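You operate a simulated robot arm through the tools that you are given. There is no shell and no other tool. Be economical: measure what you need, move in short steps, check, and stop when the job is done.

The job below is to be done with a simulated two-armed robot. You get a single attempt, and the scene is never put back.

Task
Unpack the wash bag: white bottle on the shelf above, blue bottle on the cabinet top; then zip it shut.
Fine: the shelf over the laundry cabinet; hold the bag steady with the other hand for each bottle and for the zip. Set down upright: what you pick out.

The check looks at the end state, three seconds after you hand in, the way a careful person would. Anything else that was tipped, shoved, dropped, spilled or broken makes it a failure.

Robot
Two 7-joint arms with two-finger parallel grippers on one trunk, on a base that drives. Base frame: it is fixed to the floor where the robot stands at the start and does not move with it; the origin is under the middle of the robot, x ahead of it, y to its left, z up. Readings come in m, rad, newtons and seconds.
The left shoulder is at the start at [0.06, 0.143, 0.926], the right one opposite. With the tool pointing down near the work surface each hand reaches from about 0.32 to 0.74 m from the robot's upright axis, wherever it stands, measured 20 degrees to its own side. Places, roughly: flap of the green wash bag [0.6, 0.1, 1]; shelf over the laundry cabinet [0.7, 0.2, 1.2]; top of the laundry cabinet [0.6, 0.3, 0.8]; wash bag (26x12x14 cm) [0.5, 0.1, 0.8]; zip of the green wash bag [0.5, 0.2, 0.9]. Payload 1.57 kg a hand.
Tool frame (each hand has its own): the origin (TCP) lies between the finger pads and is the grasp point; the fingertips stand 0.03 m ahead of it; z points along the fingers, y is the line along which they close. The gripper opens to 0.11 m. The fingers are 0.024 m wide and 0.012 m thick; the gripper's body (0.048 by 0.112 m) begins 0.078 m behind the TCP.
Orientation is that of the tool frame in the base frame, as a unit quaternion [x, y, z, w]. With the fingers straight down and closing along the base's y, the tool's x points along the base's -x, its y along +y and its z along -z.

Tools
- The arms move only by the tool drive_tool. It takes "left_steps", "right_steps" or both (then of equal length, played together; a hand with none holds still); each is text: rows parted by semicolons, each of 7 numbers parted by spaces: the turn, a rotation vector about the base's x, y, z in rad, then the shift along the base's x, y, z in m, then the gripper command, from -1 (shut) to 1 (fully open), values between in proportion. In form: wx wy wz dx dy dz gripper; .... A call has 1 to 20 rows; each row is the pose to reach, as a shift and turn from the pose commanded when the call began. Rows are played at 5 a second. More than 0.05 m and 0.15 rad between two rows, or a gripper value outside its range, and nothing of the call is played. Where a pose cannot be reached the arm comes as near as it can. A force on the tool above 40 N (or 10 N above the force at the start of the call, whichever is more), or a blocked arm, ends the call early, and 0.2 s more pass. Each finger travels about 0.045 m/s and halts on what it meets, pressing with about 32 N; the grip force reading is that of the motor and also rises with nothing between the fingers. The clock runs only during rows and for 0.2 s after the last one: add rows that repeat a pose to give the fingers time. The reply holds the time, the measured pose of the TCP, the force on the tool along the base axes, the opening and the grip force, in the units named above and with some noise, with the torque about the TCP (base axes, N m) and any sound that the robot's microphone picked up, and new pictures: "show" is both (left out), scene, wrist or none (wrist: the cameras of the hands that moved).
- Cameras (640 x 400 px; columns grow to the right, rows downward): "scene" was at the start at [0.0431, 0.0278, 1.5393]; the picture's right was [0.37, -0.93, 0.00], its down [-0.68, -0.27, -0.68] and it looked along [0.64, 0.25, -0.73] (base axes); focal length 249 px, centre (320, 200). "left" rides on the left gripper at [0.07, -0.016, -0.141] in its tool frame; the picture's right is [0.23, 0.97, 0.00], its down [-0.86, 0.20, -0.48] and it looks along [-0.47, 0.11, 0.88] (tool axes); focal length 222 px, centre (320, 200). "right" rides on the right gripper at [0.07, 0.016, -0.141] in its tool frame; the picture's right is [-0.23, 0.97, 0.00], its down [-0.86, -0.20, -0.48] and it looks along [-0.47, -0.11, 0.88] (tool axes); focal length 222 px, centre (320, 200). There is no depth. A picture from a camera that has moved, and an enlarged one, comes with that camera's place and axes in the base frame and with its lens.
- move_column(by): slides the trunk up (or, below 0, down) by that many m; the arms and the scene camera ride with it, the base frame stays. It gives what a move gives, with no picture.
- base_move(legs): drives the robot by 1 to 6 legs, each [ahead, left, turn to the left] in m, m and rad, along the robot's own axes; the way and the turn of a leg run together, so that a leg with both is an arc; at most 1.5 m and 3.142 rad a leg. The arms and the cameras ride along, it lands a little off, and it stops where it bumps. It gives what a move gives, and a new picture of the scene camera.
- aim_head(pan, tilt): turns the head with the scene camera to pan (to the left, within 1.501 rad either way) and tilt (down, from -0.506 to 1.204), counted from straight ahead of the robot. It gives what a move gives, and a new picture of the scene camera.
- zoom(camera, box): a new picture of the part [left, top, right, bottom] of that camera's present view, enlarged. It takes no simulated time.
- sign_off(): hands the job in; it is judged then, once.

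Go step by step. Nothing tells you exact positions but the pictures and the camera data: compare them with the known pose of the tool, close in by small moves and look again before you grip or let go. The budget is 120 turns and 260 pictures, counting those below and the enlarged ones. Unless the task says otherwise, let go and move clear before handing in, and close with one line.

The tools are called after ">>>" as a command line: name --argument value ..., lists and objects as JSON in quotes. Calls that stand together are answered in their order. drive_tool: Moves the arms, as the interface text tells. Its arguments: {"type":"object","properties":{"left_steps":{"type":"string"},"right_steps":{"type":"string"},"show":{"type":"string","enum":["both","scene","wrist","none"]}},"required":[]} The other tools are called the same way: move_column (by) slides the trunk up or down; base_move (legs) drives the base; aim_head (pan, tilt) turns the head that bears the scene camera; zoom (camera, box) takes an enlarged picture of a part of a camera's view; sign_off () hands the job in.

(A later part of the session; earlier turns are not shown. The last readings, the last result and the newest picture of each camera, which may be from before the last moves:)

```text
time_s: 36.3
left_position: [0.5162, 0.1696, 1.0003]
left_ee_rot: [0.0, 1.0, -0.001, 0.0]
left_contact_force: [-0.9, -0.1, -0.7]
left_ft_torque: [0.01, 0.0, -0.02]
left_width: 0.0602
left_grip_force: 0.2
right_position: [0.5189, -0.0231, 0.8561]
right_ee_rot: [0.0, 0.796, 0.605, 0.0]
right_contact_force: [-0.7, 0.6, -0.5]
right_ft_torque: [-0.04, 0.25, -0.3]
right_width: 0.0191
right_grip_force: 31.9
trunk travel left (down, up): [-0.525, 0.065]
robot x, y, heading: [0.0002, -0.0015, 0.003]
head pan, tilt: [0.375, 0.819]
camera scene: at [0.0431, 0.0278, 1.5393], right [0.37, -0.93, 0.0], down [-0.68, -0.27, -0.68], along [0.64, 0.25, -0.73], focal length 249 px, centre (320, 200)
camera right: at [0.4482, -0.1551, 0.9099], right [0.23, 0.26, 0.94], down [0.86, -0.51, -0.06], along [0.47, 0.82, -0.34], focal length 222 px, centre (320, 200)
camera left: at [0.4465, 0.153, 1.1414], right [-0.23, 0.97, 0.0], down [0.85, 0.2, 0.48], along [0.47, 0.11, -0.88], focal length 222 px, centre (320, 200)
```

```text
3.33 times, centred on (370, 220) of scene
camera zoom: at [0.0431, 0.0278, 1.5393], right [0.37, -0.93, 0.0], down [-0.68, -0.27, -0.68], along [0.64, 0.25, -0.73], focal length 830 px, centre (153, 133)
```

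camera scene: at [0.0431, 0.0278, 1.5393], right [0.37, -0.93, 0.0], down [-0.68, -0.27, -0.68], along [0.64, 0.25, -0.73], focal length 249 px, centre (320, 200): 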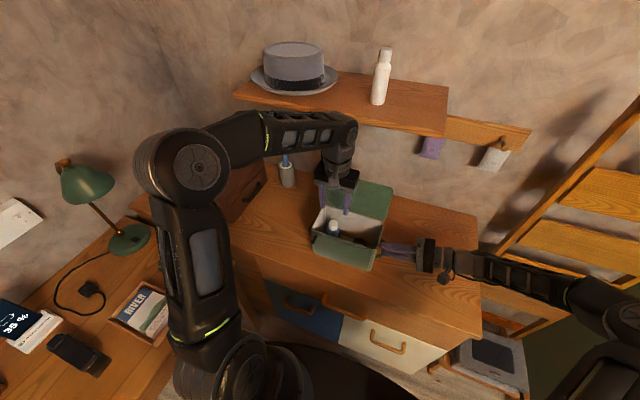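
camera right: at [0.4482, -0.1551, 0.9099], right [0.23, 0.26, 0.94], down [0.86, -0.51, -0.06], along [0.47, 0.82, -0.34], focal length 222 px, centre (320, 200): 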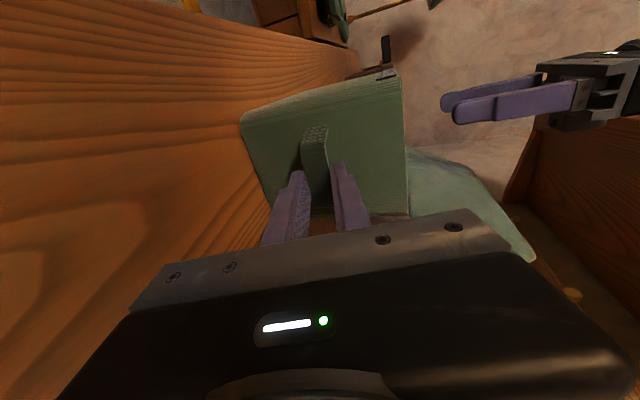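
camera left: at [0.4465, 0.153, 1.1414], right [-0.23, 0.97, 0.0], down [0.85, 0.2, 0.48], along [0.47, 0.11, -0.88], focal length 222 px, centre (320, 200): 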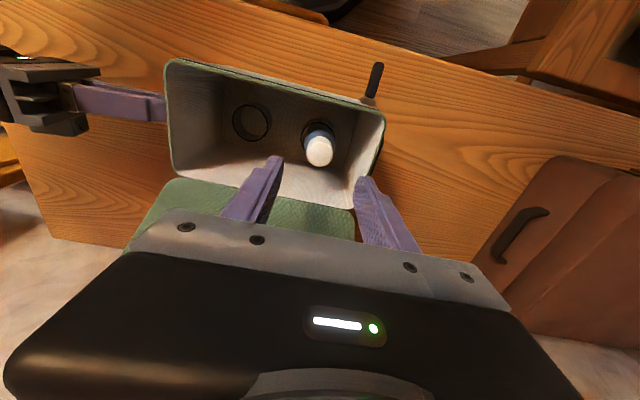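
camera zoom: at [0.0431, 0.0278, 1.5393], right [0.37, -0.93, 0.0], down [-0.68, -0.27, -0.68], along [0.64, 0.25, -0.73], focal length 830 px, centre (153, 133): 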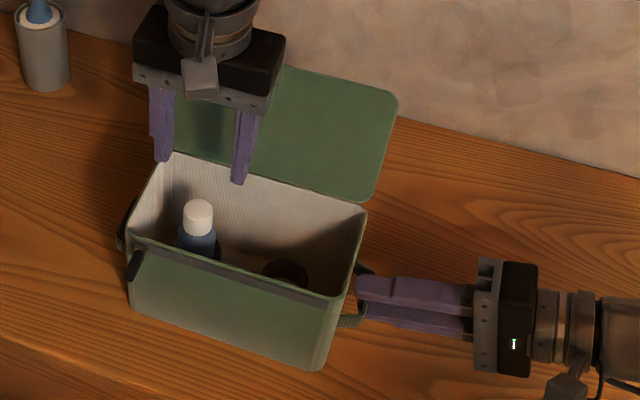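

The blue cap is at (0.515, 0.169), and the bag's end wall is about 5 cm away, so the 6 cm opening clears it. Going down around the bottle.

>>> drive_tool --left_steps "0 0 0 -0.001 -0.001 -0.04 0.09; 0 0 0 -0.001 -0.001 -0.075 0.09; 0 0 0 -0.001 -0.001 -0.1 0.09; 0 0 0 -0.001 -0.001 -0.115 0.09; 0 0 0 -0.001 -0.001 -0.128 0.09" --show "wrist"

>>> zoom --camera "scene" --box '[300, 160, 440, 280]'

```text
time_s: 37.5
left_position: [0.5145, 0.1673, 0.8718]
left_ee_rot: [0.0, 1.0, 0.0, 0.001]
left_contact_force: [0.4, 0.3, 0.3]
left_ft_torque: [0.01, 0.01, 0.0]
left_width: 0.0599
left_grip_force: 0.2
right_position: [0.5188, -0.0231, 0.8561]
right_ee_rot: [0.0, 0.796, 0.605, 0.0]
right_contact_force: [-0.4, 1.1, -0.4]
right_ft_torque: [0.07, 0.33, 0.03]
right_width: 0.0188
right_grip_force: 32.2
trunk travel left (down, up): [-0.525, 0.065]
robot x, y, heading: [0.0022, -0.0007, -0.004]
head pan, tilt: [0.375, 0.819]
camera left: at [0.4449, 0.152, 1.0136], right [-0.23, 0.97, 0.0], down [0.86, 0.2, 0.48], along [0.47, 0.11, -0.88], focal length 222 px, centre (320, 200)
```

left: 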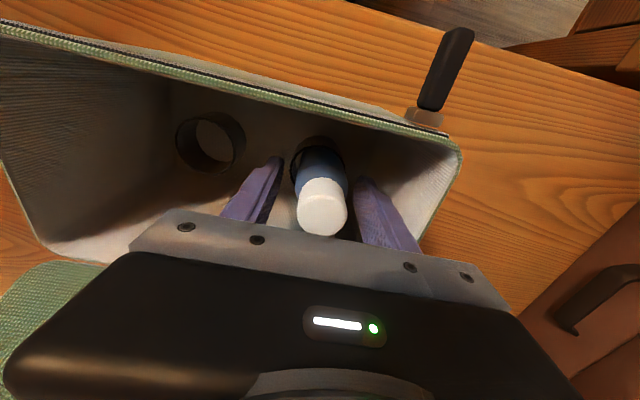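

```text
3.33 times, centred on (370, 220) of scene
camera zoom: at [0.0434, 0.0277, 1.5393], right [0.37, -0.93, 0.0], down [-0.68, -0.27, -0.68], along [0.64, 0.25, -0.73], focal length 830 px, centre (153, 133)
```

zoom: 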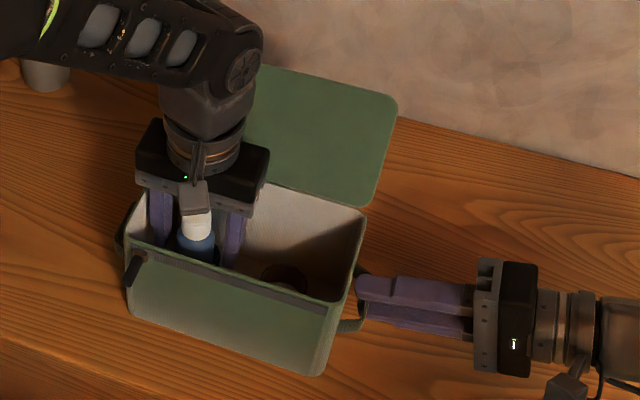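

The blue bottle is between the fingers. I'll close on it and lift it straight out.

>>> drive_tool --left_steps "0 0 0 0 0.001 0 -0.5; 0 0 0 0 0.001 0 -1; 0 0 0 0 0.001 0 -1; 0 0 0 0 0.001 0 -1; 0 0 0 0 0.001 0.03 -1; 0 0 0 0 0.001 0.07 -1; 0 0 0 0 0.001 0.11 -1; 0 0 0 0 0.001 0.15 -1; 0 0 0 -0.01 0.011 0.18 -1"

>>> zoom --camera "scene" --box '[300, 160, 440, 280]'

```text
time_s: 38.9
left_position: [0.5106, 0.1694, 0.9411]
left_ee_rot: [0.002, 1.0, 0.001, -0.006]
left_contact_force: [0.0, 0.0, -9.3]
left_ft_torque: [1.52, -0.65, 0.25]
left_width: 0.0395
left_grip_force: 32.0
right_position: [0.5174, -0.0152, 0.8657]
right_ee_rot: [-0.005, 0.789, 0.615, -0.003]
right_contact_force: [-1.2, 0.9, 7.7]
right_ft_torque: [-0.08, 0.73, -0.17]
right_width: 0.0186
right_grip_force: 31.9
trunk travel left (down, up): [-0.525, 0.065]
robot x, y, heading: [-0.0002, -0.0026, 0.002]
head pan, tilt: [0.375, 0.819]
stopped in row 7 (right hand): the force on the tool passed its limit (the readings are from after the stop); the commanded pose is now the measured one
camera scene: at [0.0435, 0.0281, 1.5392], right [0.37, -0.93, 0.0], down [-0.68, -0.27, -0.68], along [0.64, 0.25, -0.73], focal length 249 px, centre (320, 200)
camera left: at [0.4437, 0.1531, 1.0838], right [-0.22, 0.97, 0.01], down [0.86, 0.19, 0.47], along [0.46, 0.11, -0.88], focal length 222 px, centre (320, 200)
```

scene: 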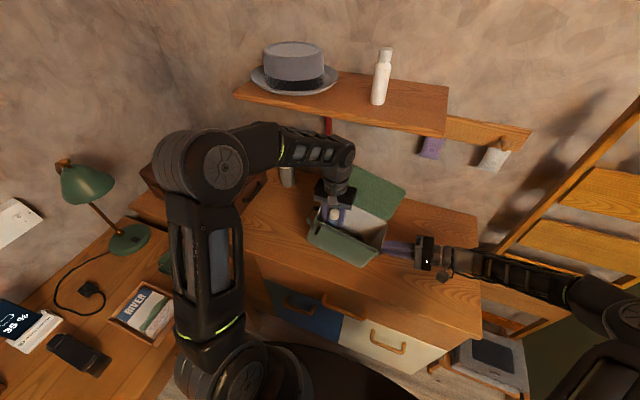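
left: 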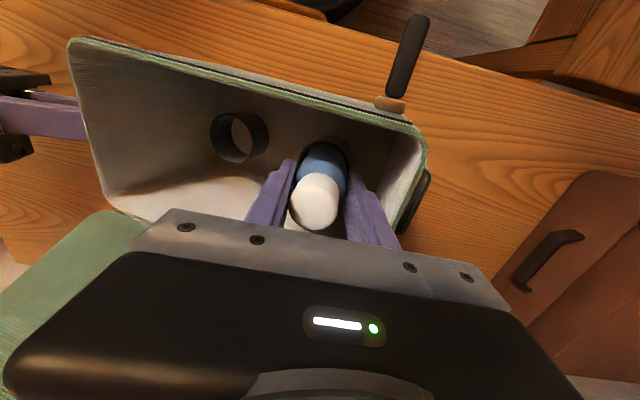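

```text
3.33 times, centred on (370, 220) of scene
camera zoom: at [0.0435, 0.0281, 1.5392], right [0.37, -0.93, 0.0], down [-0.68, -0.27, -0.68], along [0.64, 0.25, -0.73], focal length 830 px, centre (153, 133)
```

zoom: 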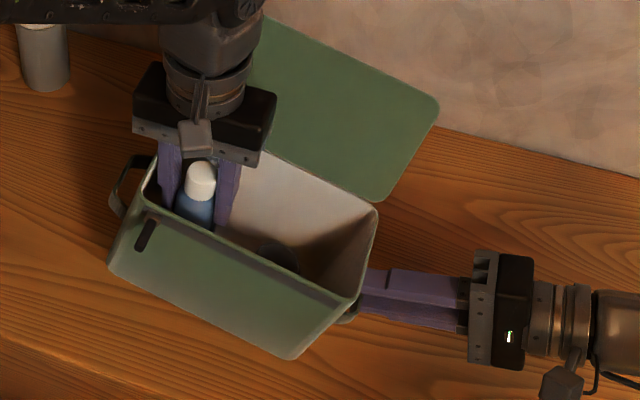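

The blue bottle sits snugly in its loop, and pulling it lifted the left end of the bag, since my hold is at the far end. The white one came out fine with the hold near it. I'll lower everything back down, then swap: left hand on the left handle, right hand for the blue bottle.

>>> drive_tool --left_steps "0 0 0 0.001 0 -0.02 -1; 0 0 0 0.002 0 -0.04 -1; 0 0 0 0.003 -0.001 -0.056 -1; 0 0 0 0.004 -0.001 -0.066 -1; 0 0 0 0.004 -0.001 -0.066 -1" --right_steps "-0.005 0 0 0 -0.002 -0.0025 -1; -0.01 0 0 0 -0.004 -0.005 -1; -0.018 0 0 0.001 -0.006 -0.0075 -1; -0.024 0 0 0.001 -0.008 -0.0096 -1; -0.024 0 0 0.001 -0.008 -0.0096 -1"

>>> zoom --camera "scene" --box '[300, 160, 440, 280]'

```text
time_s: 40.1
left_position: [0.5157, 0.1661, 0.8762]
left_ee_rot: [0.002, 1.0, 0.0, -0.004]
left_contact_force: [-0.1, -3.0, 1.0]
left_ft_torque: [-0.28, 0.17, 0.02]
left_width: 0.0364
left_grip_force: 32.1
right_position: [0.5189, -0.0231, 0.8565]
right_ee_rot: [-0.005, 0.797, 0.604, -0.002]
right_contact_force: [1.4, 1.8, -0.8]
right_ft_torque: [0.1, -0.23, 0.31]
right_width: 0.0186
right_grip_force: 32.4
trunk travel left (down, up): [-0.525, 0.065]
robot x, y, heading: [-0.0016, -0.002, 0.001]
head pan, tilt: [0.375, 0.819]
camera scene: at [0.0434, 0.0278, 1.5392], right [0.37, -0.93, 0.0], down [-0.68, -0.27, -0.68], along [0.64, 0.25, -0.73], focal length 249 px, centre (320, 200)
camera right: at [0.4496, -0.1567, 0.9098], right [0.22, 0.27, 0.94], down [0.86, -0.5, -0.06], along [0.46, 0.82, -0.34], focal length 222 px, centre (320, 200)
camera left: at [0.4479, 0.1515, 1.019], right [-0.22, 0.97, 0.0], down [0.86, 0.2, 0.47], along [0.46, 0.11, -0.88], focal length 222 px, centre (320, 200)
```

scene: 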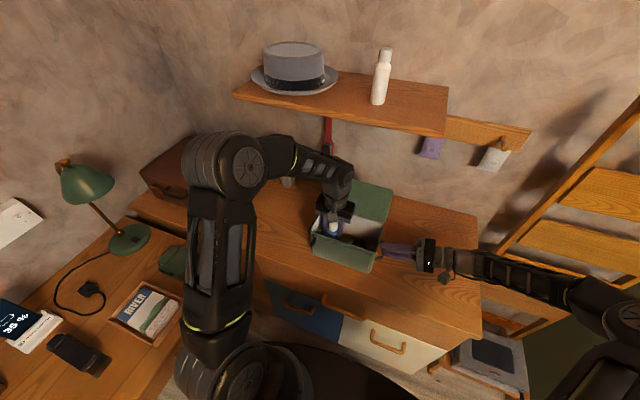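
right: 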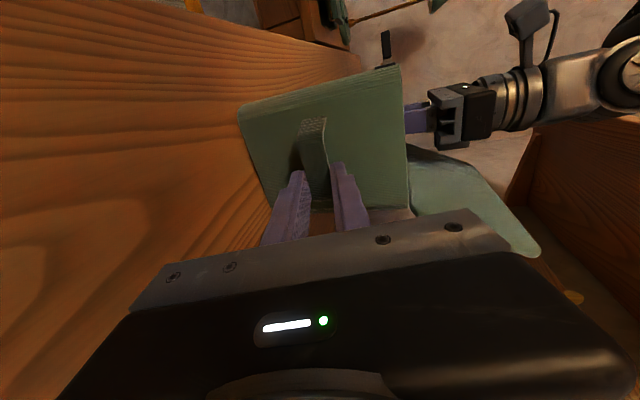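
left: 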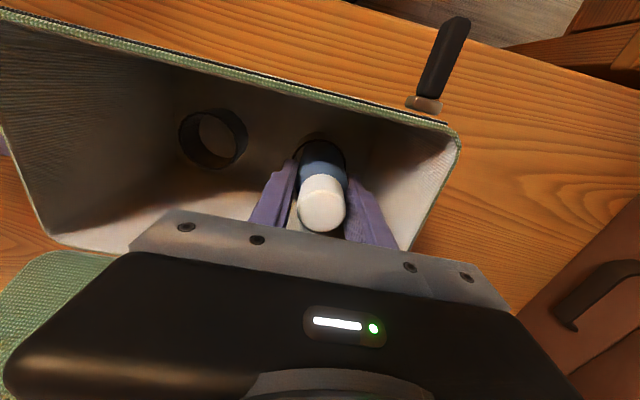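

```text
3.33 times, centred on (370, 220) of scene
camera zoom: at [0.0434, 0.0278, 1.5392], right [0.37, -0.93, 0.0], down [-0.68, -0.27, -0.68], along [0.64, 0.25, -0.73], focal length 830 px, centre (153, 133)
```

zoom: 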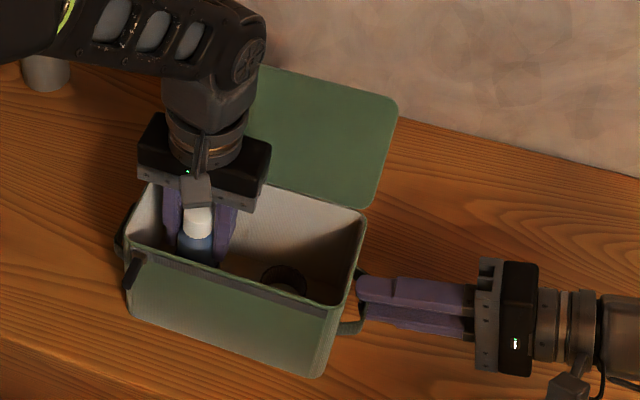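

The bag is flat again. The left handle is hemmed in by the suitcase, so instead the right hand will pinch the bag's front wall close to the blue bottle, coming in at 45 degrees from the right. First I release both hands and turn the right one.

>>> drive_tool --left_steps "0 0 0 0 0.002 0 -0.2; 0 0 0 0 0.002 0 0.09; 0 0 0 0 0.002 0 0.09; 0 0 0 0 0.002 0.03 0.09; 0 0 0 0 0.002 0.07 0.09; 0 0 0 0 0.002 0.11 0.09; 0 0 0 0 0.03 0.13 0.09; 0 0 0 0 0.07 0.13 0.09; 0 0 0 0 0.1 0.13 0.09; 0 0 0 0 0.12 0.13 0.09; 0 0 0 0 0.12 0.13 0.09; 0 0 0 0 0.12 0.13 0.09; 0 0 0 0 0.12 0.13 0.09; 0 0 0 0 0.12 0.13 0.09; 0 0 0 0 0.12 0.13 0.09; 0 0 0 0 0.12 0.13 0.09; 0 0 0 0 0.12 0.13 0.09; 0 0 0 0 0.12 0.13 0.09" --right_steps "0 0 0 0 0 0 -0.5; 0 0 0 0 0 0 -0.1; 0 0 0 0 0 0 -0.1; 0 0 0 0 -0.03 0.008 -0.1; 0 0 0 0 -0.06 0.018 -0.1; 0 0 0 0 -0.09 0.03 -0.1; -0.034 0.114 -0.067 -0.005 -0.11 0.045 -0.1; -0.067 0.228 -0.133 -0.01 -0.12 0.06 -0.1; -0.101 0.342 -0.2 -0.015 -0.12 0.075 -0.1; -0.135 0.456 -0.266 -0.02 -0.12 0.09 -0.1; -0.168 0.57 -0.333 -0.025 -0.12 0.1 -0.1; -0.202 0.685 -0.399 -0.03 -0.12 0.11 -0.1; -0.236 0.799 -0.466 -0.035 -0.11 0.12 -0.1; -0.269 0.913 -0.532 -0.04 -0.1 0.13 -0.1; -0.303 1.027 -0.599 -0.045 -0.09 0.14 -0.1; -0.337 1.141 -0.665 -0.05 -0.08 0.15 -0.1; -0.37 1.255 -0.732 -0.055 -0.07 0.16 -0.1; -0.404 1.369 -0.798 -0.055 -0.06 0.16 -0.1"

>>> zoom --camera "scene" --box '[300, 160, 440, 280]'

```text
time_s: 43.9
left_position: [0.5138, 0.2862, 1.0053]
left_ee_rot: [0.001, 1.0, 0.0, -0.006]
left_contact_force: [-0.4, -1.4, 0.0]
left_ft_torque: [0.01, -0.01, 0.0]
left_width: 0.0598
left_grip_force: 0.0
right_position: [0.4622, -0.0839, 1.0163]
right_ee_rot: [0.651, 0.653, 0.274, -0.274]
right_contact_force: [0.0, 0.7, -0.1]
right_ft_torque: [0.02, 0.02, 0.03]
right_width: 0.0495
right_grip_force: 0.1
trunk travel left (down, up): [-0.525, 0.065]
robot x, y, heading: [0.0009, -0.0007, 0.005]
head pan, tilt: [0.375, 0.819]
camera scene: at [0.0435, 0.028, 1.5392], right [0.37, -0.93, 0.0], down [-0.68, -0.27, -0.68], along [0.64, 0.25, -0.73], focal length 249 px, centre (320, 200)
camera right: at [0.4787, -0.1366, 1.1653], right [0.97, -0.15, -0.16], down [-0.2, -0.94, -0.28], along [-0.11, 0.3, -0.95], focal length 222 px, centre (320, 200)
camera left: at [0.4467, 0.2708, 1.1475], right [-0.22, 0.97, 0.0], down [0.86, 0.2, 0.47], along [0.46, 0.11, -0.88], focal length 222 px, centre (320, 200)
```

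scene: 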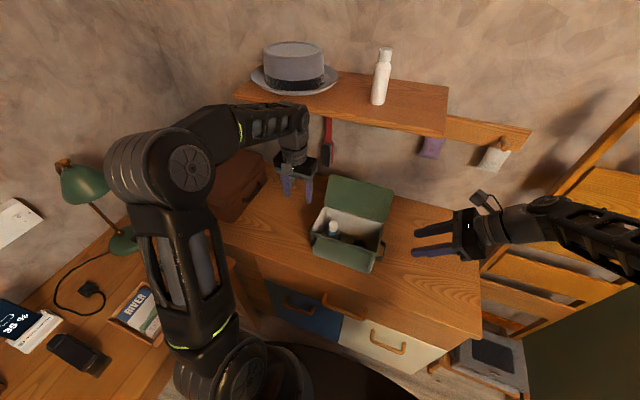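
right: 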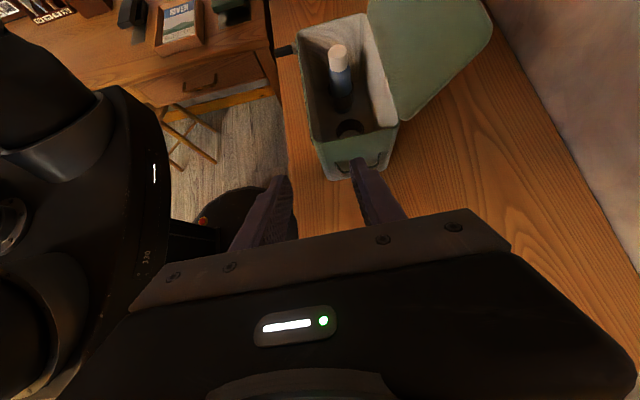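
left: 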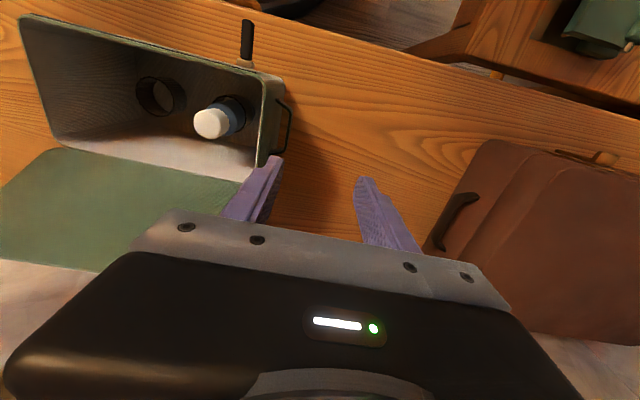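

```text
3.33 times, centred on (370, 220) of scene
camera zoom: at [0.0435, 0.028, 1.5392], right [0.37, -0.93, 0.0], down [-0.68, -0.27, -0.68], along [0.64, 0.25, -0.73], focal length 830 px, centre (153, 133)
```

zoom: 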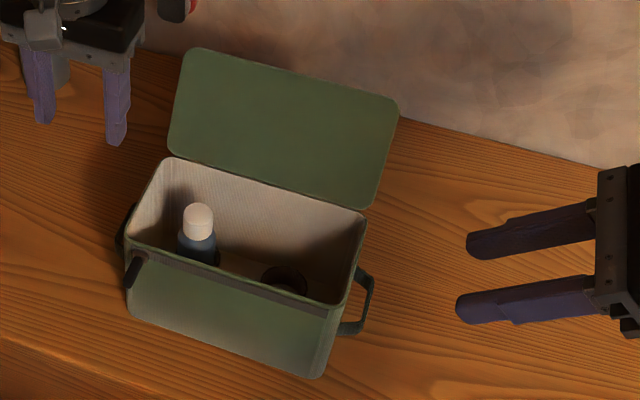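

The front wall's rim at y 0.11 is at x 0.461, z 0.91. I'll bring the right hand over it, then down to straddle it.

>>> drive_tool --right_steps "0 0 0 0 0.045 -0.01 -0.27; 0 0 0 0 0.09 -0.02 -0.27; 0 0 0 0 0.135 -0.03 -0.27; 0 0 0 -0.001 0.17 -0.035 -0.27; 0 0 0 -0.001 0.19 -0.055 -0.27; 0 0 0 -0.001 0.19 -0.07 -0.27"

>>> zoom --camera "right" --box '[220, 30, 460, 240]'

>>> zoom --camera "scene" --box '[300, 160, 440, 280]'

```text
time_s: 45.3
left_position: [0.5155, 0.2876, 1.0056]
left_ee_rot: [0.002, 1.0, 0.001, -0.004]
left_contact_force: [-0.1, -0.5, 0.3]
left_ft_torque: [0.02, -0.01, -0.02]
left_width: 0.0601
left_grip_force: 0.0
right_position: [0.4625, 0.1059, 0.9467]
right_ee_rot: [0.65, 0.653, 0.275, -0.275]
right_contact_force: [-0.1, 0.4, -0.2]
right_ft_torque: [-0.01, 0.02, 0.0]
right_width: 0.0401
right_grip_force: 0.1
trunk travel left (down, up): [-0.525, 0.065]
robot x, y, heading: [0.0002, -0.0007, 0.002]
head pan, tilt: [0.375, 0.819]
camera scene: at [0.0432, 0.0276, 1.5393], right [0.37, -0.93, 0.0], down [-0.68, -0.27, -0.68], along [0.64, 0.25, -0.73], focal length 249 px, centre (320, 200)
camera right: at [0.4788, 0.0536, 1.0951], right [0.97, -0.15, -0.16], down [-0.19, -0.94, -0.28], along [-0.11, 0.3, -0.95], focal length 222 px, centre (320, 200)
```

scene: 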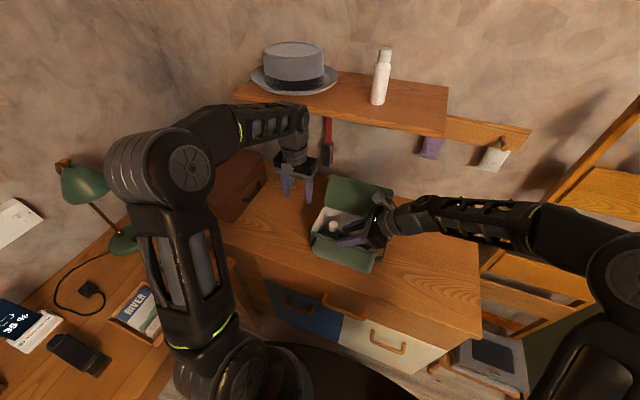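
right: 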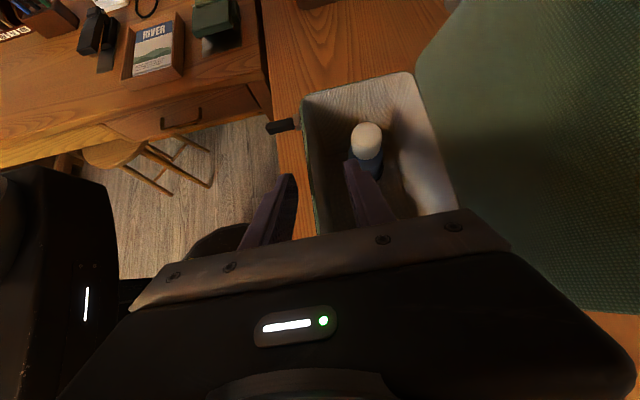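

```text
1.90 times, centred on (340, 135) of right
camera zoom: at [0.4788, 0.0536, 1.0951], right [0.97, -0.15, -0.16], down [-0.19, -0.94, -0.28], along [-0.11, 0.3, -0.95], focal length 423 px, centre (282, 324)
```

zoom: 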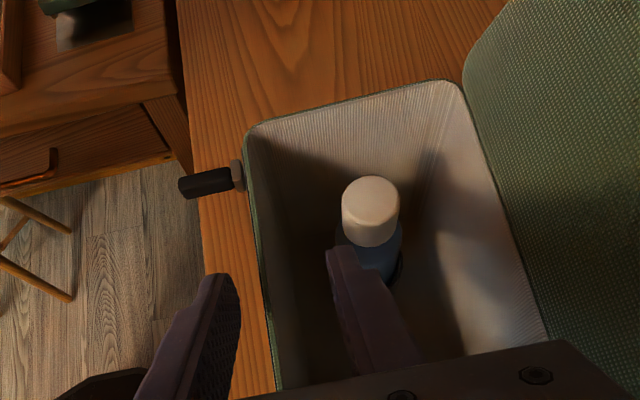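

```text
3.33 times, centred on (370, 220) of scene
camera zoom: at [0.0432, 0.0276, 1.5393], right [0.37, -0.93, 0.0], down [-0.68, -0.27, -0.68], along [0.64, 0.25, -0.73], focal length 830 px, centre (153, 133)
```

zoom: 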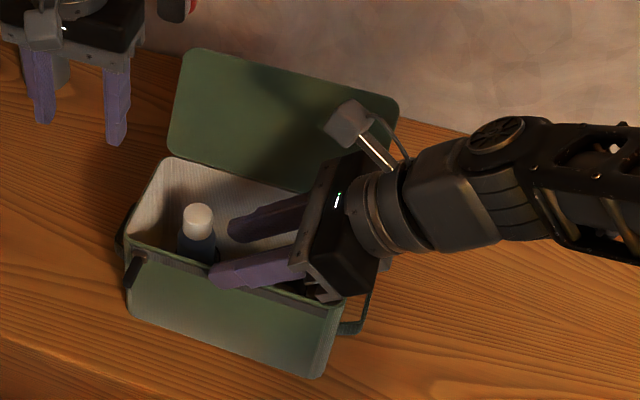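

The rim is between the two fingertips, a little nearer the front one. I'll shift 5 mm, descend 6 cm and pinch the wall.

>>> drive_tool --right_steps "0 0 0 -0.005 0 -0.015 -0.27; 0 0 0 -0.005 0 -0.035 -0.27; 0 0 0 -0.005 0 -0.05 -0.27; 0 0 0 -0.005 0 -0.06 -0.27; 0 0 0 -0.005 0 -0.06 -0.27" --show "wrist"

>>> zoom --camera "scene" --box '[300, 160, 440, 280]'

```text
time_s: 46.5
left_position: [0.5125, 0.2863, 1.0068]
left_ee_rot: [0.001, 1.0, 0.002, -0.003]
left_contact_force: [-0.1, -0.5, 0.2]
left_ft_torque: [-0.01, 0.02, -0.05]
left_width: 0.0603
left_grip_force: 0.0
right_position: [0.4582, 0.1055, 0.889]
right_ee_rot: [0.649, 0.654, 0.277, -0.273]
right_contact_force: [-1.4, -5.2, 33.1]
right_ft_torque: [-2.84, -0.25, -0.17]
right_width: 0.0401
right_grip_force: 0.1
trunk travel left (down, up): [-0.525, 0.065]
robot x, y, heading: [-0.0013, -0.0002, 0.0]
head pan, tilt: [0.375, 0.819]
camera right: at [0.4723, 0.0533, 1.038], right [0.98, -0.15, -0.15], down [-0.19, -0.94, -0.28], along [-0.1, 0.3, -0.95], focal length 222 px, centre (320, 200)
```

right: 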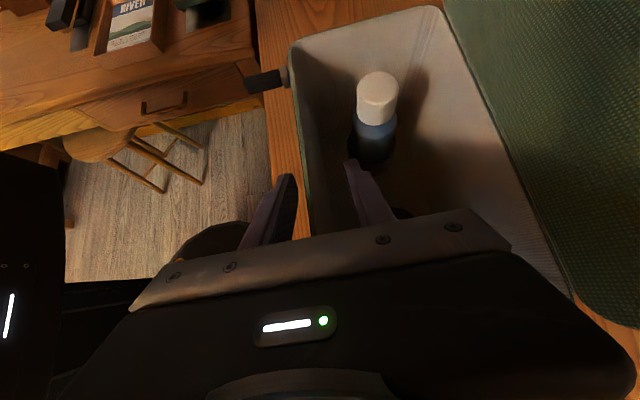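

```text
3.33 times, centred on (370, 220) of scene
camera zoom: at [0.0405, 0.0271, 1.5399], right [0.37, -0.93, 0.0], down [-0.68, -0.27, -0.68], along [0.64, 0.25, -0.73], focal length 830 px, centre (153, 133)
```

zoom: 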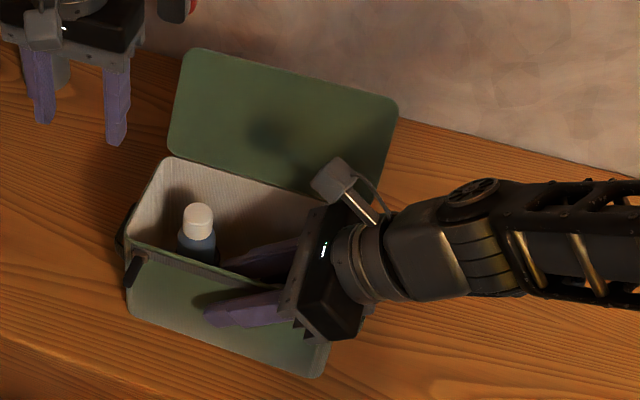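

The gripper's body is resting on the rim at the right end (33 N). I'll rise 12 mm to unload it, then close on the wall.

>>> drive_tool --right_steps "0 0 0 0 0 0.01 -0.27; 0 0 0 0 0 0.014 -0.27; 0 0 0 0 0 0.014 -0.6; 0 0 0 0 0 0.014 -1; 0 0 0 0 0 0.014 -1" --show "wrist"

>>> zoom --camera "scene" --box '[300, 160, 440, 280]'

```text
time_s: 47.7
left_position: [0.5157, 0.2873, 1.0044]
left_ee_rot: [0.001, 1.0, 0.001, -0.004]
left_contact_force: [-1.1, 0.1, -0.6]
left_ft_torque: [-0.02, -0.02, 0.0]
left_width: 0.0601
left_grip_force: 0.1
right_position: [0.4568, 0.1068, 0.9008]
right_ee_rot: [0.649, 0.654, 0.273, -0.276]
right_contact_force: [0.4, -0.1, 0.4]
right_ft_torque: [-0.08, 0.08, -0.01]
right_width: 0.004
right_grip_force: 18.5
trunk travel left (down, up): [-0.525, 0.065]
robot x, y, heading: [-0.002, 0.0014, -0.003]
head pan, tilt: [0.375, 0.819]
camera right: at [0.4732, 0.0538, 1.0487], right [0.97, -0.15, -0.16], down [-0.19, -0.94, -0.28], along [-0.11, 0.3, -0.95], focal length 222 px, centre (320, 200)
```

right: 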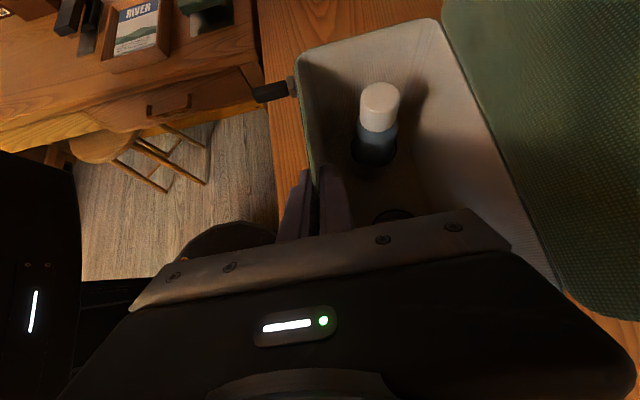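

```text
3.33 times, centred on (370, 220) of scene
camera zoom: at [0.0431, 0.0278, 1.5392], right [0.37, -0.93, 0.0], down [-0.68, -0.27, -0.68], along [0.64, 0.25, -0.73], focal length 830 px, centre (153, 133)
```

zoom: 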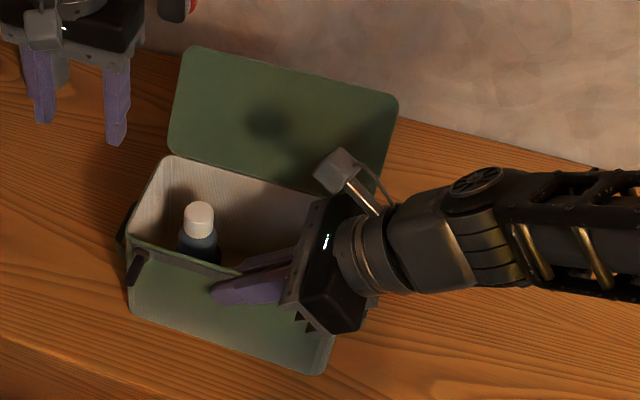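

The wall is pinched (4 mm). Now the left hand goes back over the blue bottle, at (0.512, 0.165), and down.

>>> drive_tool --left_steps "0 0 0 -0.001 -0.04 0 0.09; 0 0 0 -0.002 -0.08 0 0.09; 0 0 0 -0.003 -0.115 0 0.09; 0 0 0 -0.003 -0.122 -0.03 0.09; 0 0 0 -0.003 -0.122 -0.065 0.09; 0 0 0 -0.003 -0.122 -0.1 0.09; 0 0 0 -0.003 -0.122 -0.12 0.09; 0 0 0 -0.003 -0.122 -0.133 0.09"

>>> zoom --camera "scene" --box '[300, 160, 440, 280]'

```text
time_s: 49.5
left_position: [0.5113, 0.1665, 0.8728]
left_ee_rot: [0.002, 1.0, 0.002, -0.004]
left_contact_force: [0.3, 0.8, 0.1]
left_ft_torque: [-0.02, 0.01, -0.02]
left_width: 0.0598
left_grip_force: 0.1
right_position: [0.4572, 0.1067, 0.9008]
right_ee_rot: [0.649, 0.654, 0.274, -0.275]
right_contact_force: [0.6, -0.3, 0.1]
right_ft_torque: [-0.09, 0.16, 0.03]
right_width: 0.0036
right_grip_force: 24.2
trunk travel left (down, up): [-0.525, 0.065]
robot x, y, heading: [-0.0035, 0.0011, 0.002]
head pan, tilt: [0.375, 0.819]
camera scene: at [0.0434, 0.0278, 1.5393], right [0.37, -0.93, 0.0], down [-0.68, -0.27, -0.68], along [0.64, 0.25, -0.73], focal length 249 px, centre (320, 200)
camera left: at [0.4437, 0.1498, 1.0159], right [-0.22, 0.97, 0.0], down [0.86, 0.19, 0.47], along [0.46, 0.11, -0.88], focal length 222 px, centre (320, 200)
```

scene: 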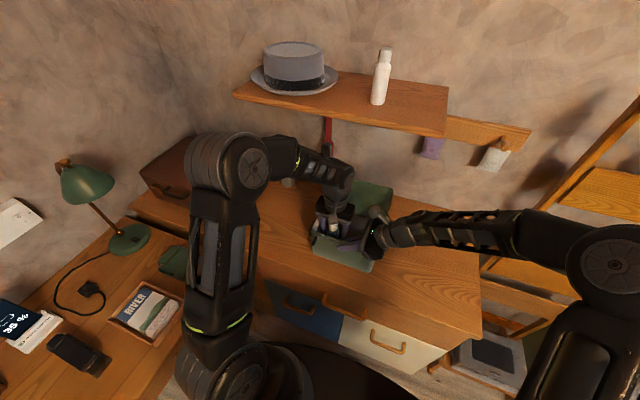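
left: 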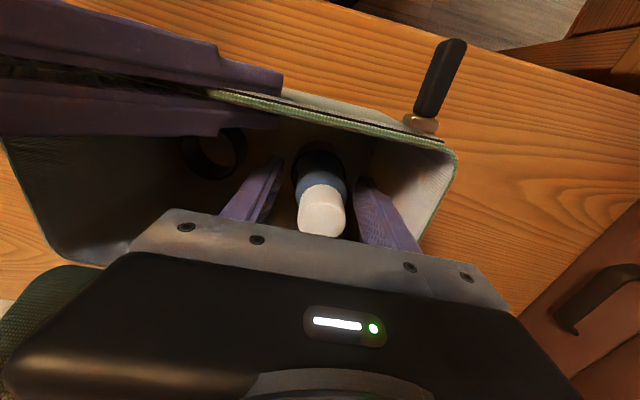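

```text
3.33 times, centred on (370, 220) of scene
camera zoom: at [0.0434, 0.0278, 1.5393], right [0.37, -0.93, 0.0], down [-0.68, -0.27, -0.68], along [0.64, 0.25, -0.73], focal length 830 px, centre (153, 133)
```

zoom: 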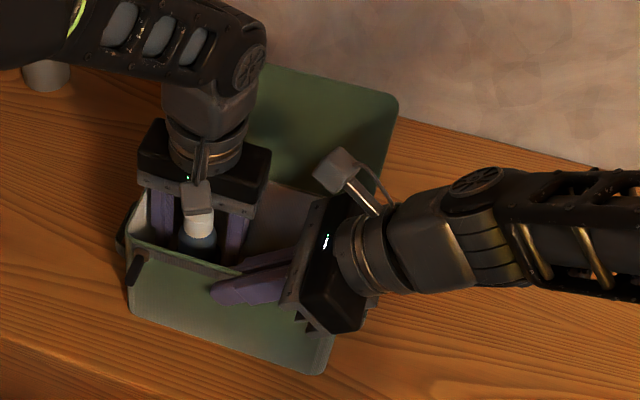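

The hold is steady and the bottle is centred. I'll close and pull up slowly by 4 cm, then check the bag.

>>> drive_tool --left_steps "0 0 0 -0.002 0 0 -0.5; 0 0 0 -0.002 0 0 -1; 0 0 0 -0.002 0 0 -1; 0 0 0 -0.002 0 0 -1; 0 0 0 -0.002 0 0.01 -1; 0 0 0 -0.002 0 0.02 -1; 0 0 0 -0.002 0 0.03 -1; 0 0 0 -0.002 0 0.04 -1"

>>> zoom --camera "scene" --box '[300, 160, 440, 280]'

```text
time_s: 51.3
left_position: [0.5095, 0.1659, 0.9147]
left_ee_rot: [0.002, 1.0, 0.001, -0.006]
left_contact_force: [0.1, 0.4, -1.2]
left_ft_torque: [0.02, 0.01, -0.01]
left_width: 0.0367
left_grip_force: 32.0
right_position: [0.4577, 0.1062, 0.8998]
right_ee_rot: [0.65, 0.654, 0.274, -0.274]
right_contact_force: [-0.7, -0.7, 0.0]
right_ft_torque: [-0.03, 0.11, 0.02]
right_width: 0.0038
right_grip_force: 24.3
trunk travel left (down, up): [-0.525, 0.065]
robot x, y, heading: [0.0018, -0.0009, 0.0]
head pan, tilt: [0.375, 0.819]
camera scene: at [0.0433, 0.0278, 1.5392], right [0.37, -0.93, 0.0], down [-0.68, -0.27, -0.68], along [0.64, 0.25, -0.73], focal length 249 px, centre (320, 200)
camera left: at [0.4425, 0.1496, 1.0559], right [-0.22, 0.97, 0.0], down [0.86, 0.19, 0.47], along [0.46, 0.11, -0.88], focal length 222 px, centre (320, 200)
```

scene: 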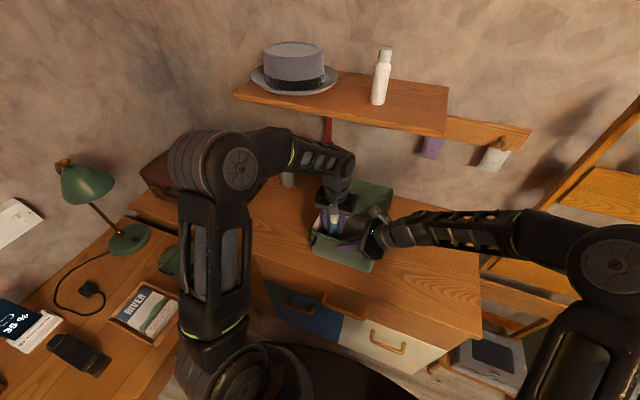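
left: 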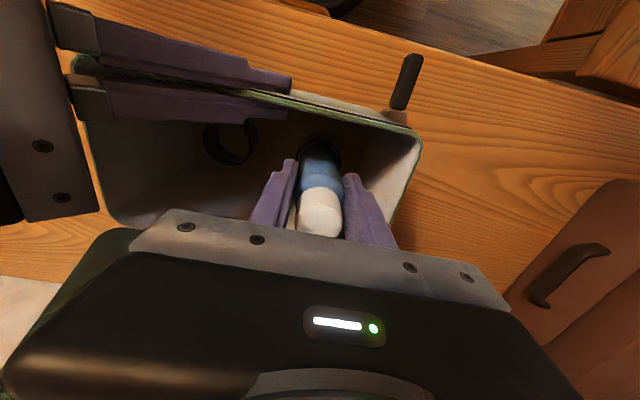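

```text
3.33 times, centred on (370, 220) of scene
camera zoom: at [0.0433, 0.0278, 1.5392], right [0.37, -0.93, 0.0], down [-0.68, -0.27, -0.68], along [0.64, 0.25, -0.73], focal length 830 px, centre (153, 133)
```

zoom: 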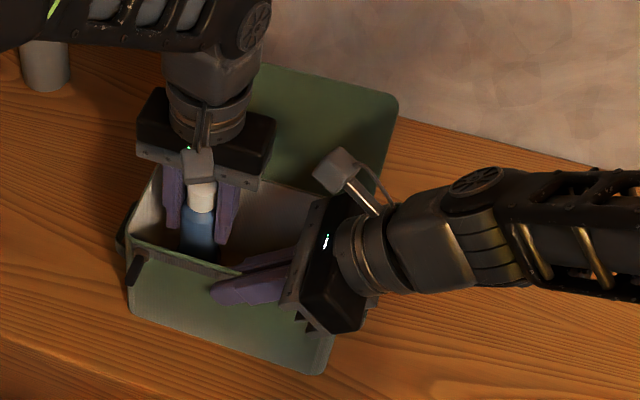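

The bottle is sliding out and the bag stays put. I'll lift it clear and carry it left, over free cabinet top at about (0.52, 0.35).

>>> drive_tool --left_steps "0 0 0 0 0 0.03 -1; 0 0 0 0 0 0.06 -1; 0 0 0 0 0 0.095 -1; 0 0 0 0 0 0.125 -1; 0 0 0 0 0.04 0.13 -1; 0 0 0 0.003 0.08 0.13 -1; 0 0 0 0.006 0.12 0.13 -1; 0 0 0 0.01 0.16 0.13 -1; 0 0 0 0.01 0.182 0.11 -1; 0 0 0 0.01 0.182 0.075 -1; 0 0 0 0.01 0.182 0.035 -1; 0 0 0 0.01 0.182 0.0 -1; 0 0 0 0.01 0.182 -0.025 -1"

>>> zoom --camera "scene" --box '[240, 130, 420, 280]'

```text
time_s: 54.1
left_position: [0.5191, 0.3497, 0.8871]
left_ee_rot: [0.001, 1.0, 0.0, -0.006]
left_contact_force: [-0.8, -0.9, -1.2]
left_ft_torque: [0.01, 0.0, 0.01]
left_width: 0.0366
left_grip_force: 32.3
right_position: [0.4574, 0.1063, 0.9002]
right_ee_rot: [0.65, 0.654, 0.274, -0.274]
right_contact_force: [0.3, -0.3, -0.1]
right_ft_torque: [-0.02, 0.09, -0.01]
right_width: 0.0039
right_grip_force: 24.6
trunk travel left (down, up): [-0.525, 0.065]
robot x, y, heading: [-0.0013, -0.0016, -0.002]
head pan, tilt: [0.375, 0.819]
camera scene: at [0.0435, 0.0281, 1.5393], right [0.37, -0.93, 0.0], down [-0.68, -0.27, -0.68], along [0.64, 0.25, -0.73], focal length 249 px, centre (320, 200)
camera left: at [0.452, 0.3335, 1.0289], right [-0.22, 0.97, 0.0], down [0.86, 0.2, 0.47], along [0.46, 0.11, -0.88], focal length 222 px, centre (320, 200)
```

scene: 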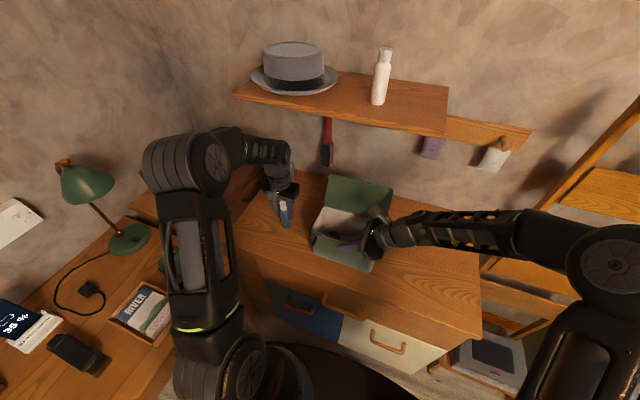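
left: 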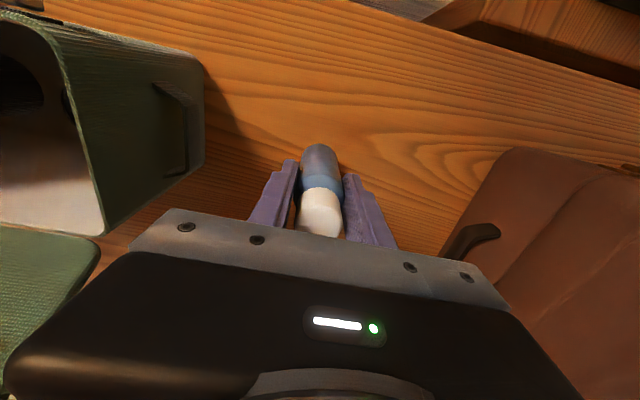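

```text
2.67 times, centred on (330, 205) of scene
camera zoom: at [0.0435, 0.0281, 1.5393], right [0.37, -0.93, 0.0], down [-0.68, -0.27, -0.68], along [0.64, 0.25, -0.73], focal length 664 px, centre (293, 187)
```

zoom: 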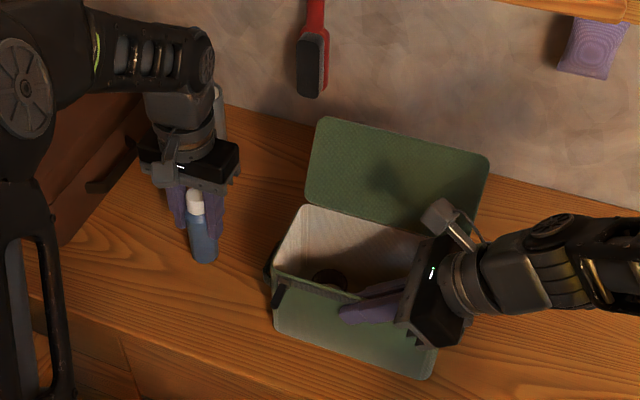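

>>> drive_tool --left_steps "0 0 0 0 0 -0.01 -1; 0 0 0 0 0 -0.016 -1; 0 0 0 0 0 -0.019 -1; 0 0 0 0 0 -0.022 -1; 0 0 0 0 0 -0.022 -1" --show "none"

```text
time_s: 55.3
left_position: [0.5206, 0.3475, 0.8683]
left_ee_rot: [0.002, 1.0, 0.003, -0.003]
left_contact_force: [-2.1, 1.3, 15.3]
left_ft_torque: [-0.1, 0.13, 0.01]
left_width: 0.0364
left_grip_force: 32.0
right_position: [0.457, 0.1062, 0.9017]
right_ee_rot: [0.649, 0.654, 0.274, -0.274]
right_contact_force: [-0.3, 0.3, -0.9]
right_ft_torque: [0.01, 0.12, 0.01]
right_width: 0.0037
right_grip_force: 24.9
trunk travel left (down, up): [-0.525, 0.065]
robot x, y, heading: [-0.0008, 0.0012, 0.001]
head pan, tilt: [0.375, 0.819]
```

It touches the wood (15 N). I'll ease off, open and rise.

>>> drive_tool --left_steps "0 0 0 0 0 0.003 -1; 0 0 0 0 0 0.003 -0.3; 0 0 0 0 0 0.003 0.2; 0 0 0 0 0 0.003 0.2; 0 0 0 0 0 0.04 0.2; 0 0 0 0 0 0.08 0.2; 0 0 0 0 0 0.12 0.2; 0 0 0 0 -0.02 0.15 0.2"

>>> zoom --camera "scene" --box '[240, 130, 420, 280]'

>>> zoom --camera "right" --box '[200, 0, 500, 220]'

```text
time_s: 57.1
left_position: [0.5189, 0.3262, 1.016]
left_ee_rot: [0.002, 1.0, 0.002, -0.005]
left_contact_force: [0.1, 0.0, -0.4]
left_ft_torque: [0.03, -0.04, 0.05]
left_width: 0.0659
left_grip_force: 0.0
right_position: [0.4572, 0.1048, 0.8996]
right_ee_rot: [0.65, 0.654, 0.274, -0.274]
right_contact_force: [-0.3, 0.0, 0.2]
right_ft_torque: [0.0, 0.11, 0.02]
right_width: 0.0035
right_grip_force: 24.9
trunk travel left (down, up): [-0.525, 0.065]
robot x, y, heading: [0.0015, -0.0002, -0.002]
head pan, tilt: [0.375, 0.819]
camera scene: at [0.043, 0.0272, 1.5393], right [0.37, -0.93, 0.0], down [-0.68, -0.27, -0.68], along [0.64, 0.25, -0.73], focal length 249 px, centre (320, 200)
camera left: at [0.4514, 0.3113, 1.1584], right [-0.22, 0.97, 0.01], down [0.86, 0.19, 0.47], along [0.46, 0.11, -0.88], focal length 222 px, centre (320, 200)
```

scene: 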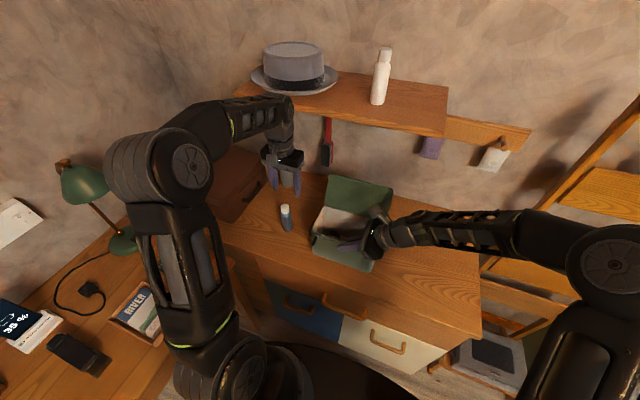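
left: 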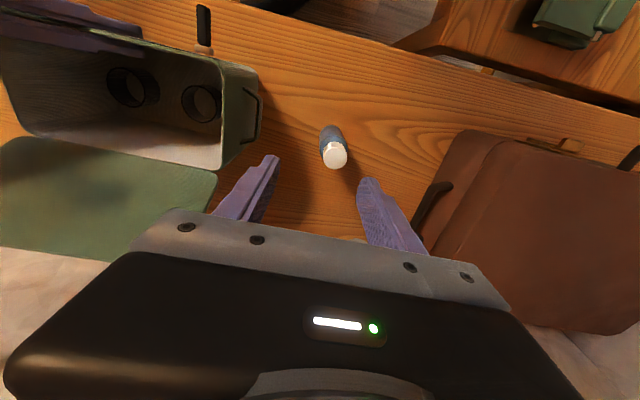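

```text
2.67 times, centred on (330, 205) of scene
camera zoom: at [0.043, 0.0272, 1.5393], right [0.37, -0.93, 0.0], down [-0.68, -0.27, -0.68], along [0.64, 0.25, -0.73], focal length 664 px, centre (293, 187)
```

zoom: 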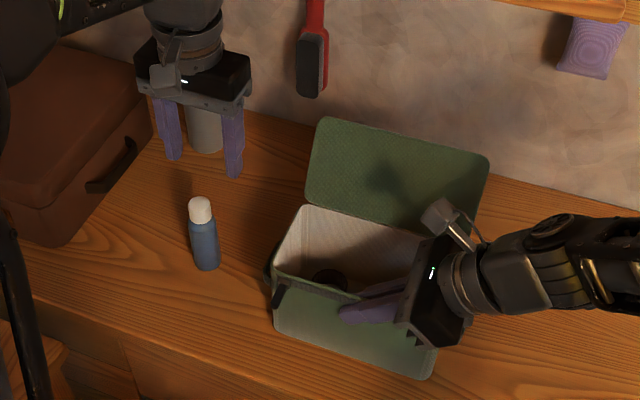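

```text
1.82 times, centred on (350, 110) of right
camera zoom: at [0.4732, 0.0534, 1.049], right [0.97, -0.15, -0.16], down [-0.19, -0.94, -0.28], along [-0.11, 0.3, -0.95], focal length 404 px, centre (266, 364)
```

zoom: 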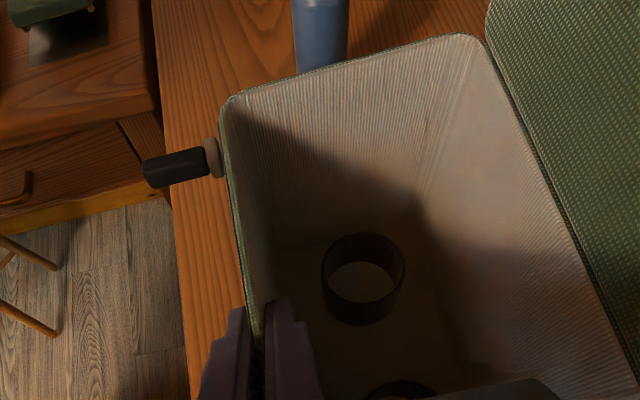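

The blue bottle stands upright on the cabinet top. The zip's slider is at (0.449, 0.20, 0.905), with its pull sticking out toward me, and the lid leans back about 45 degrees. I'll release the wall and bring the right hand, level, to the right of the lid so it can push it shut from behind.

>>> drive_tool --right_steps "0 0 0 0 0 0 -0.5; 0 0 0 0 0 0 -0.3; 0 0 0 0 -0.02 0.025 -0.3; 0 0 0 0 -0.045 0.055 -0.3; 0 0 0 0 -0.08 0.085 -0.3; 0.12 0 0 0.01 -0.12 0.1 -0.6; 0.24 0 0 0.03 -0.155 0.1 -1; 0.36 0 0 0.06 -0.19 0.09 -1; 0.48 0 0 0.1 -0.2 0.08 -1; 0.6 0 0 0.14 -0.2 0.07 -1; 0.6 0 0 0.18 -0.2 0.06 -1; 0.6 0 0 0.215 -0.2 0.05 -1"

>>> zoom --camera "scene" --box '[280, 140, 460, 290]'

```text
time_s: 59.7
left_position: [0.5206, 0.3282, 1.0156]
left_ee_rot: [0.002, 1.0, 0.001, -0.004]
left_contact_force: [-0.4, 0.1, 0.1]
left_ft_torque: [-0.05, -0.04, 0.0]
left_width: 0.066
left_grip_force: 0.0
right_position: [0.6638, -0.0975, 0.9503]
right_ee_rot: [0.541, 0.543, 0.454, -0.455]
right_contact_force: [-0.2, -0.5, -0.4]
right_ft_torque: [0.02, -0.01, 0.01]
right_width: 0.0
right_grip_force: 21.0
right hand out of reach, approached as far as the arm can: row 12
trunk travel left (down, up): [-0.525, 0.065]
robot x, y, heading: [0.0008, -0.0008, 0.002]
head pan, tilt: [0.375, 0.819]
camera scene: at [0.0431, 0.0278, 1.5394], right [0.37, -0.93, 0.0], down [-0.68, -0.27, -0.68], along [0.64, 0.25, -0.73], focal length 249 px, centre (320, 200)
camera right: at [0.679, -0.2247, 1.0443], right [0.97, -0.04, -0.22], down [-0.2, -0.62, -0.76], along [-0.11, 0.78, -0.61], focal length 222 px, centre (320, 200)
```

scene: 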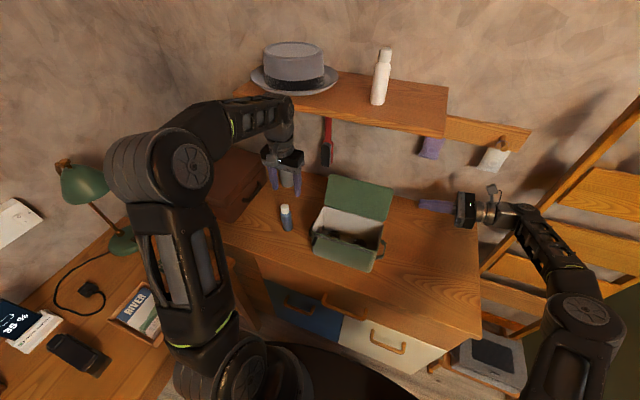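
right: 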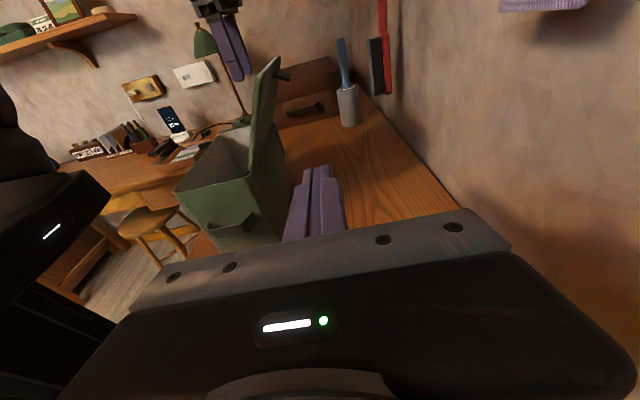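

```text
2.67 times, centred on (370, 215) of scene
camera zoom: at [0.0431, 0.0278, 1.5394], right [0.37, -0.93, 0.0], down [-0.68, -0.27, -0.68], along [0.64, 0.25, -0.73], focal length 664 px, centre (187, 160)
```

zoom: 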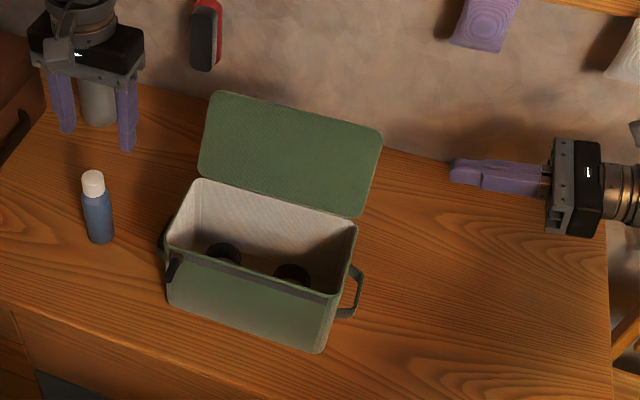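

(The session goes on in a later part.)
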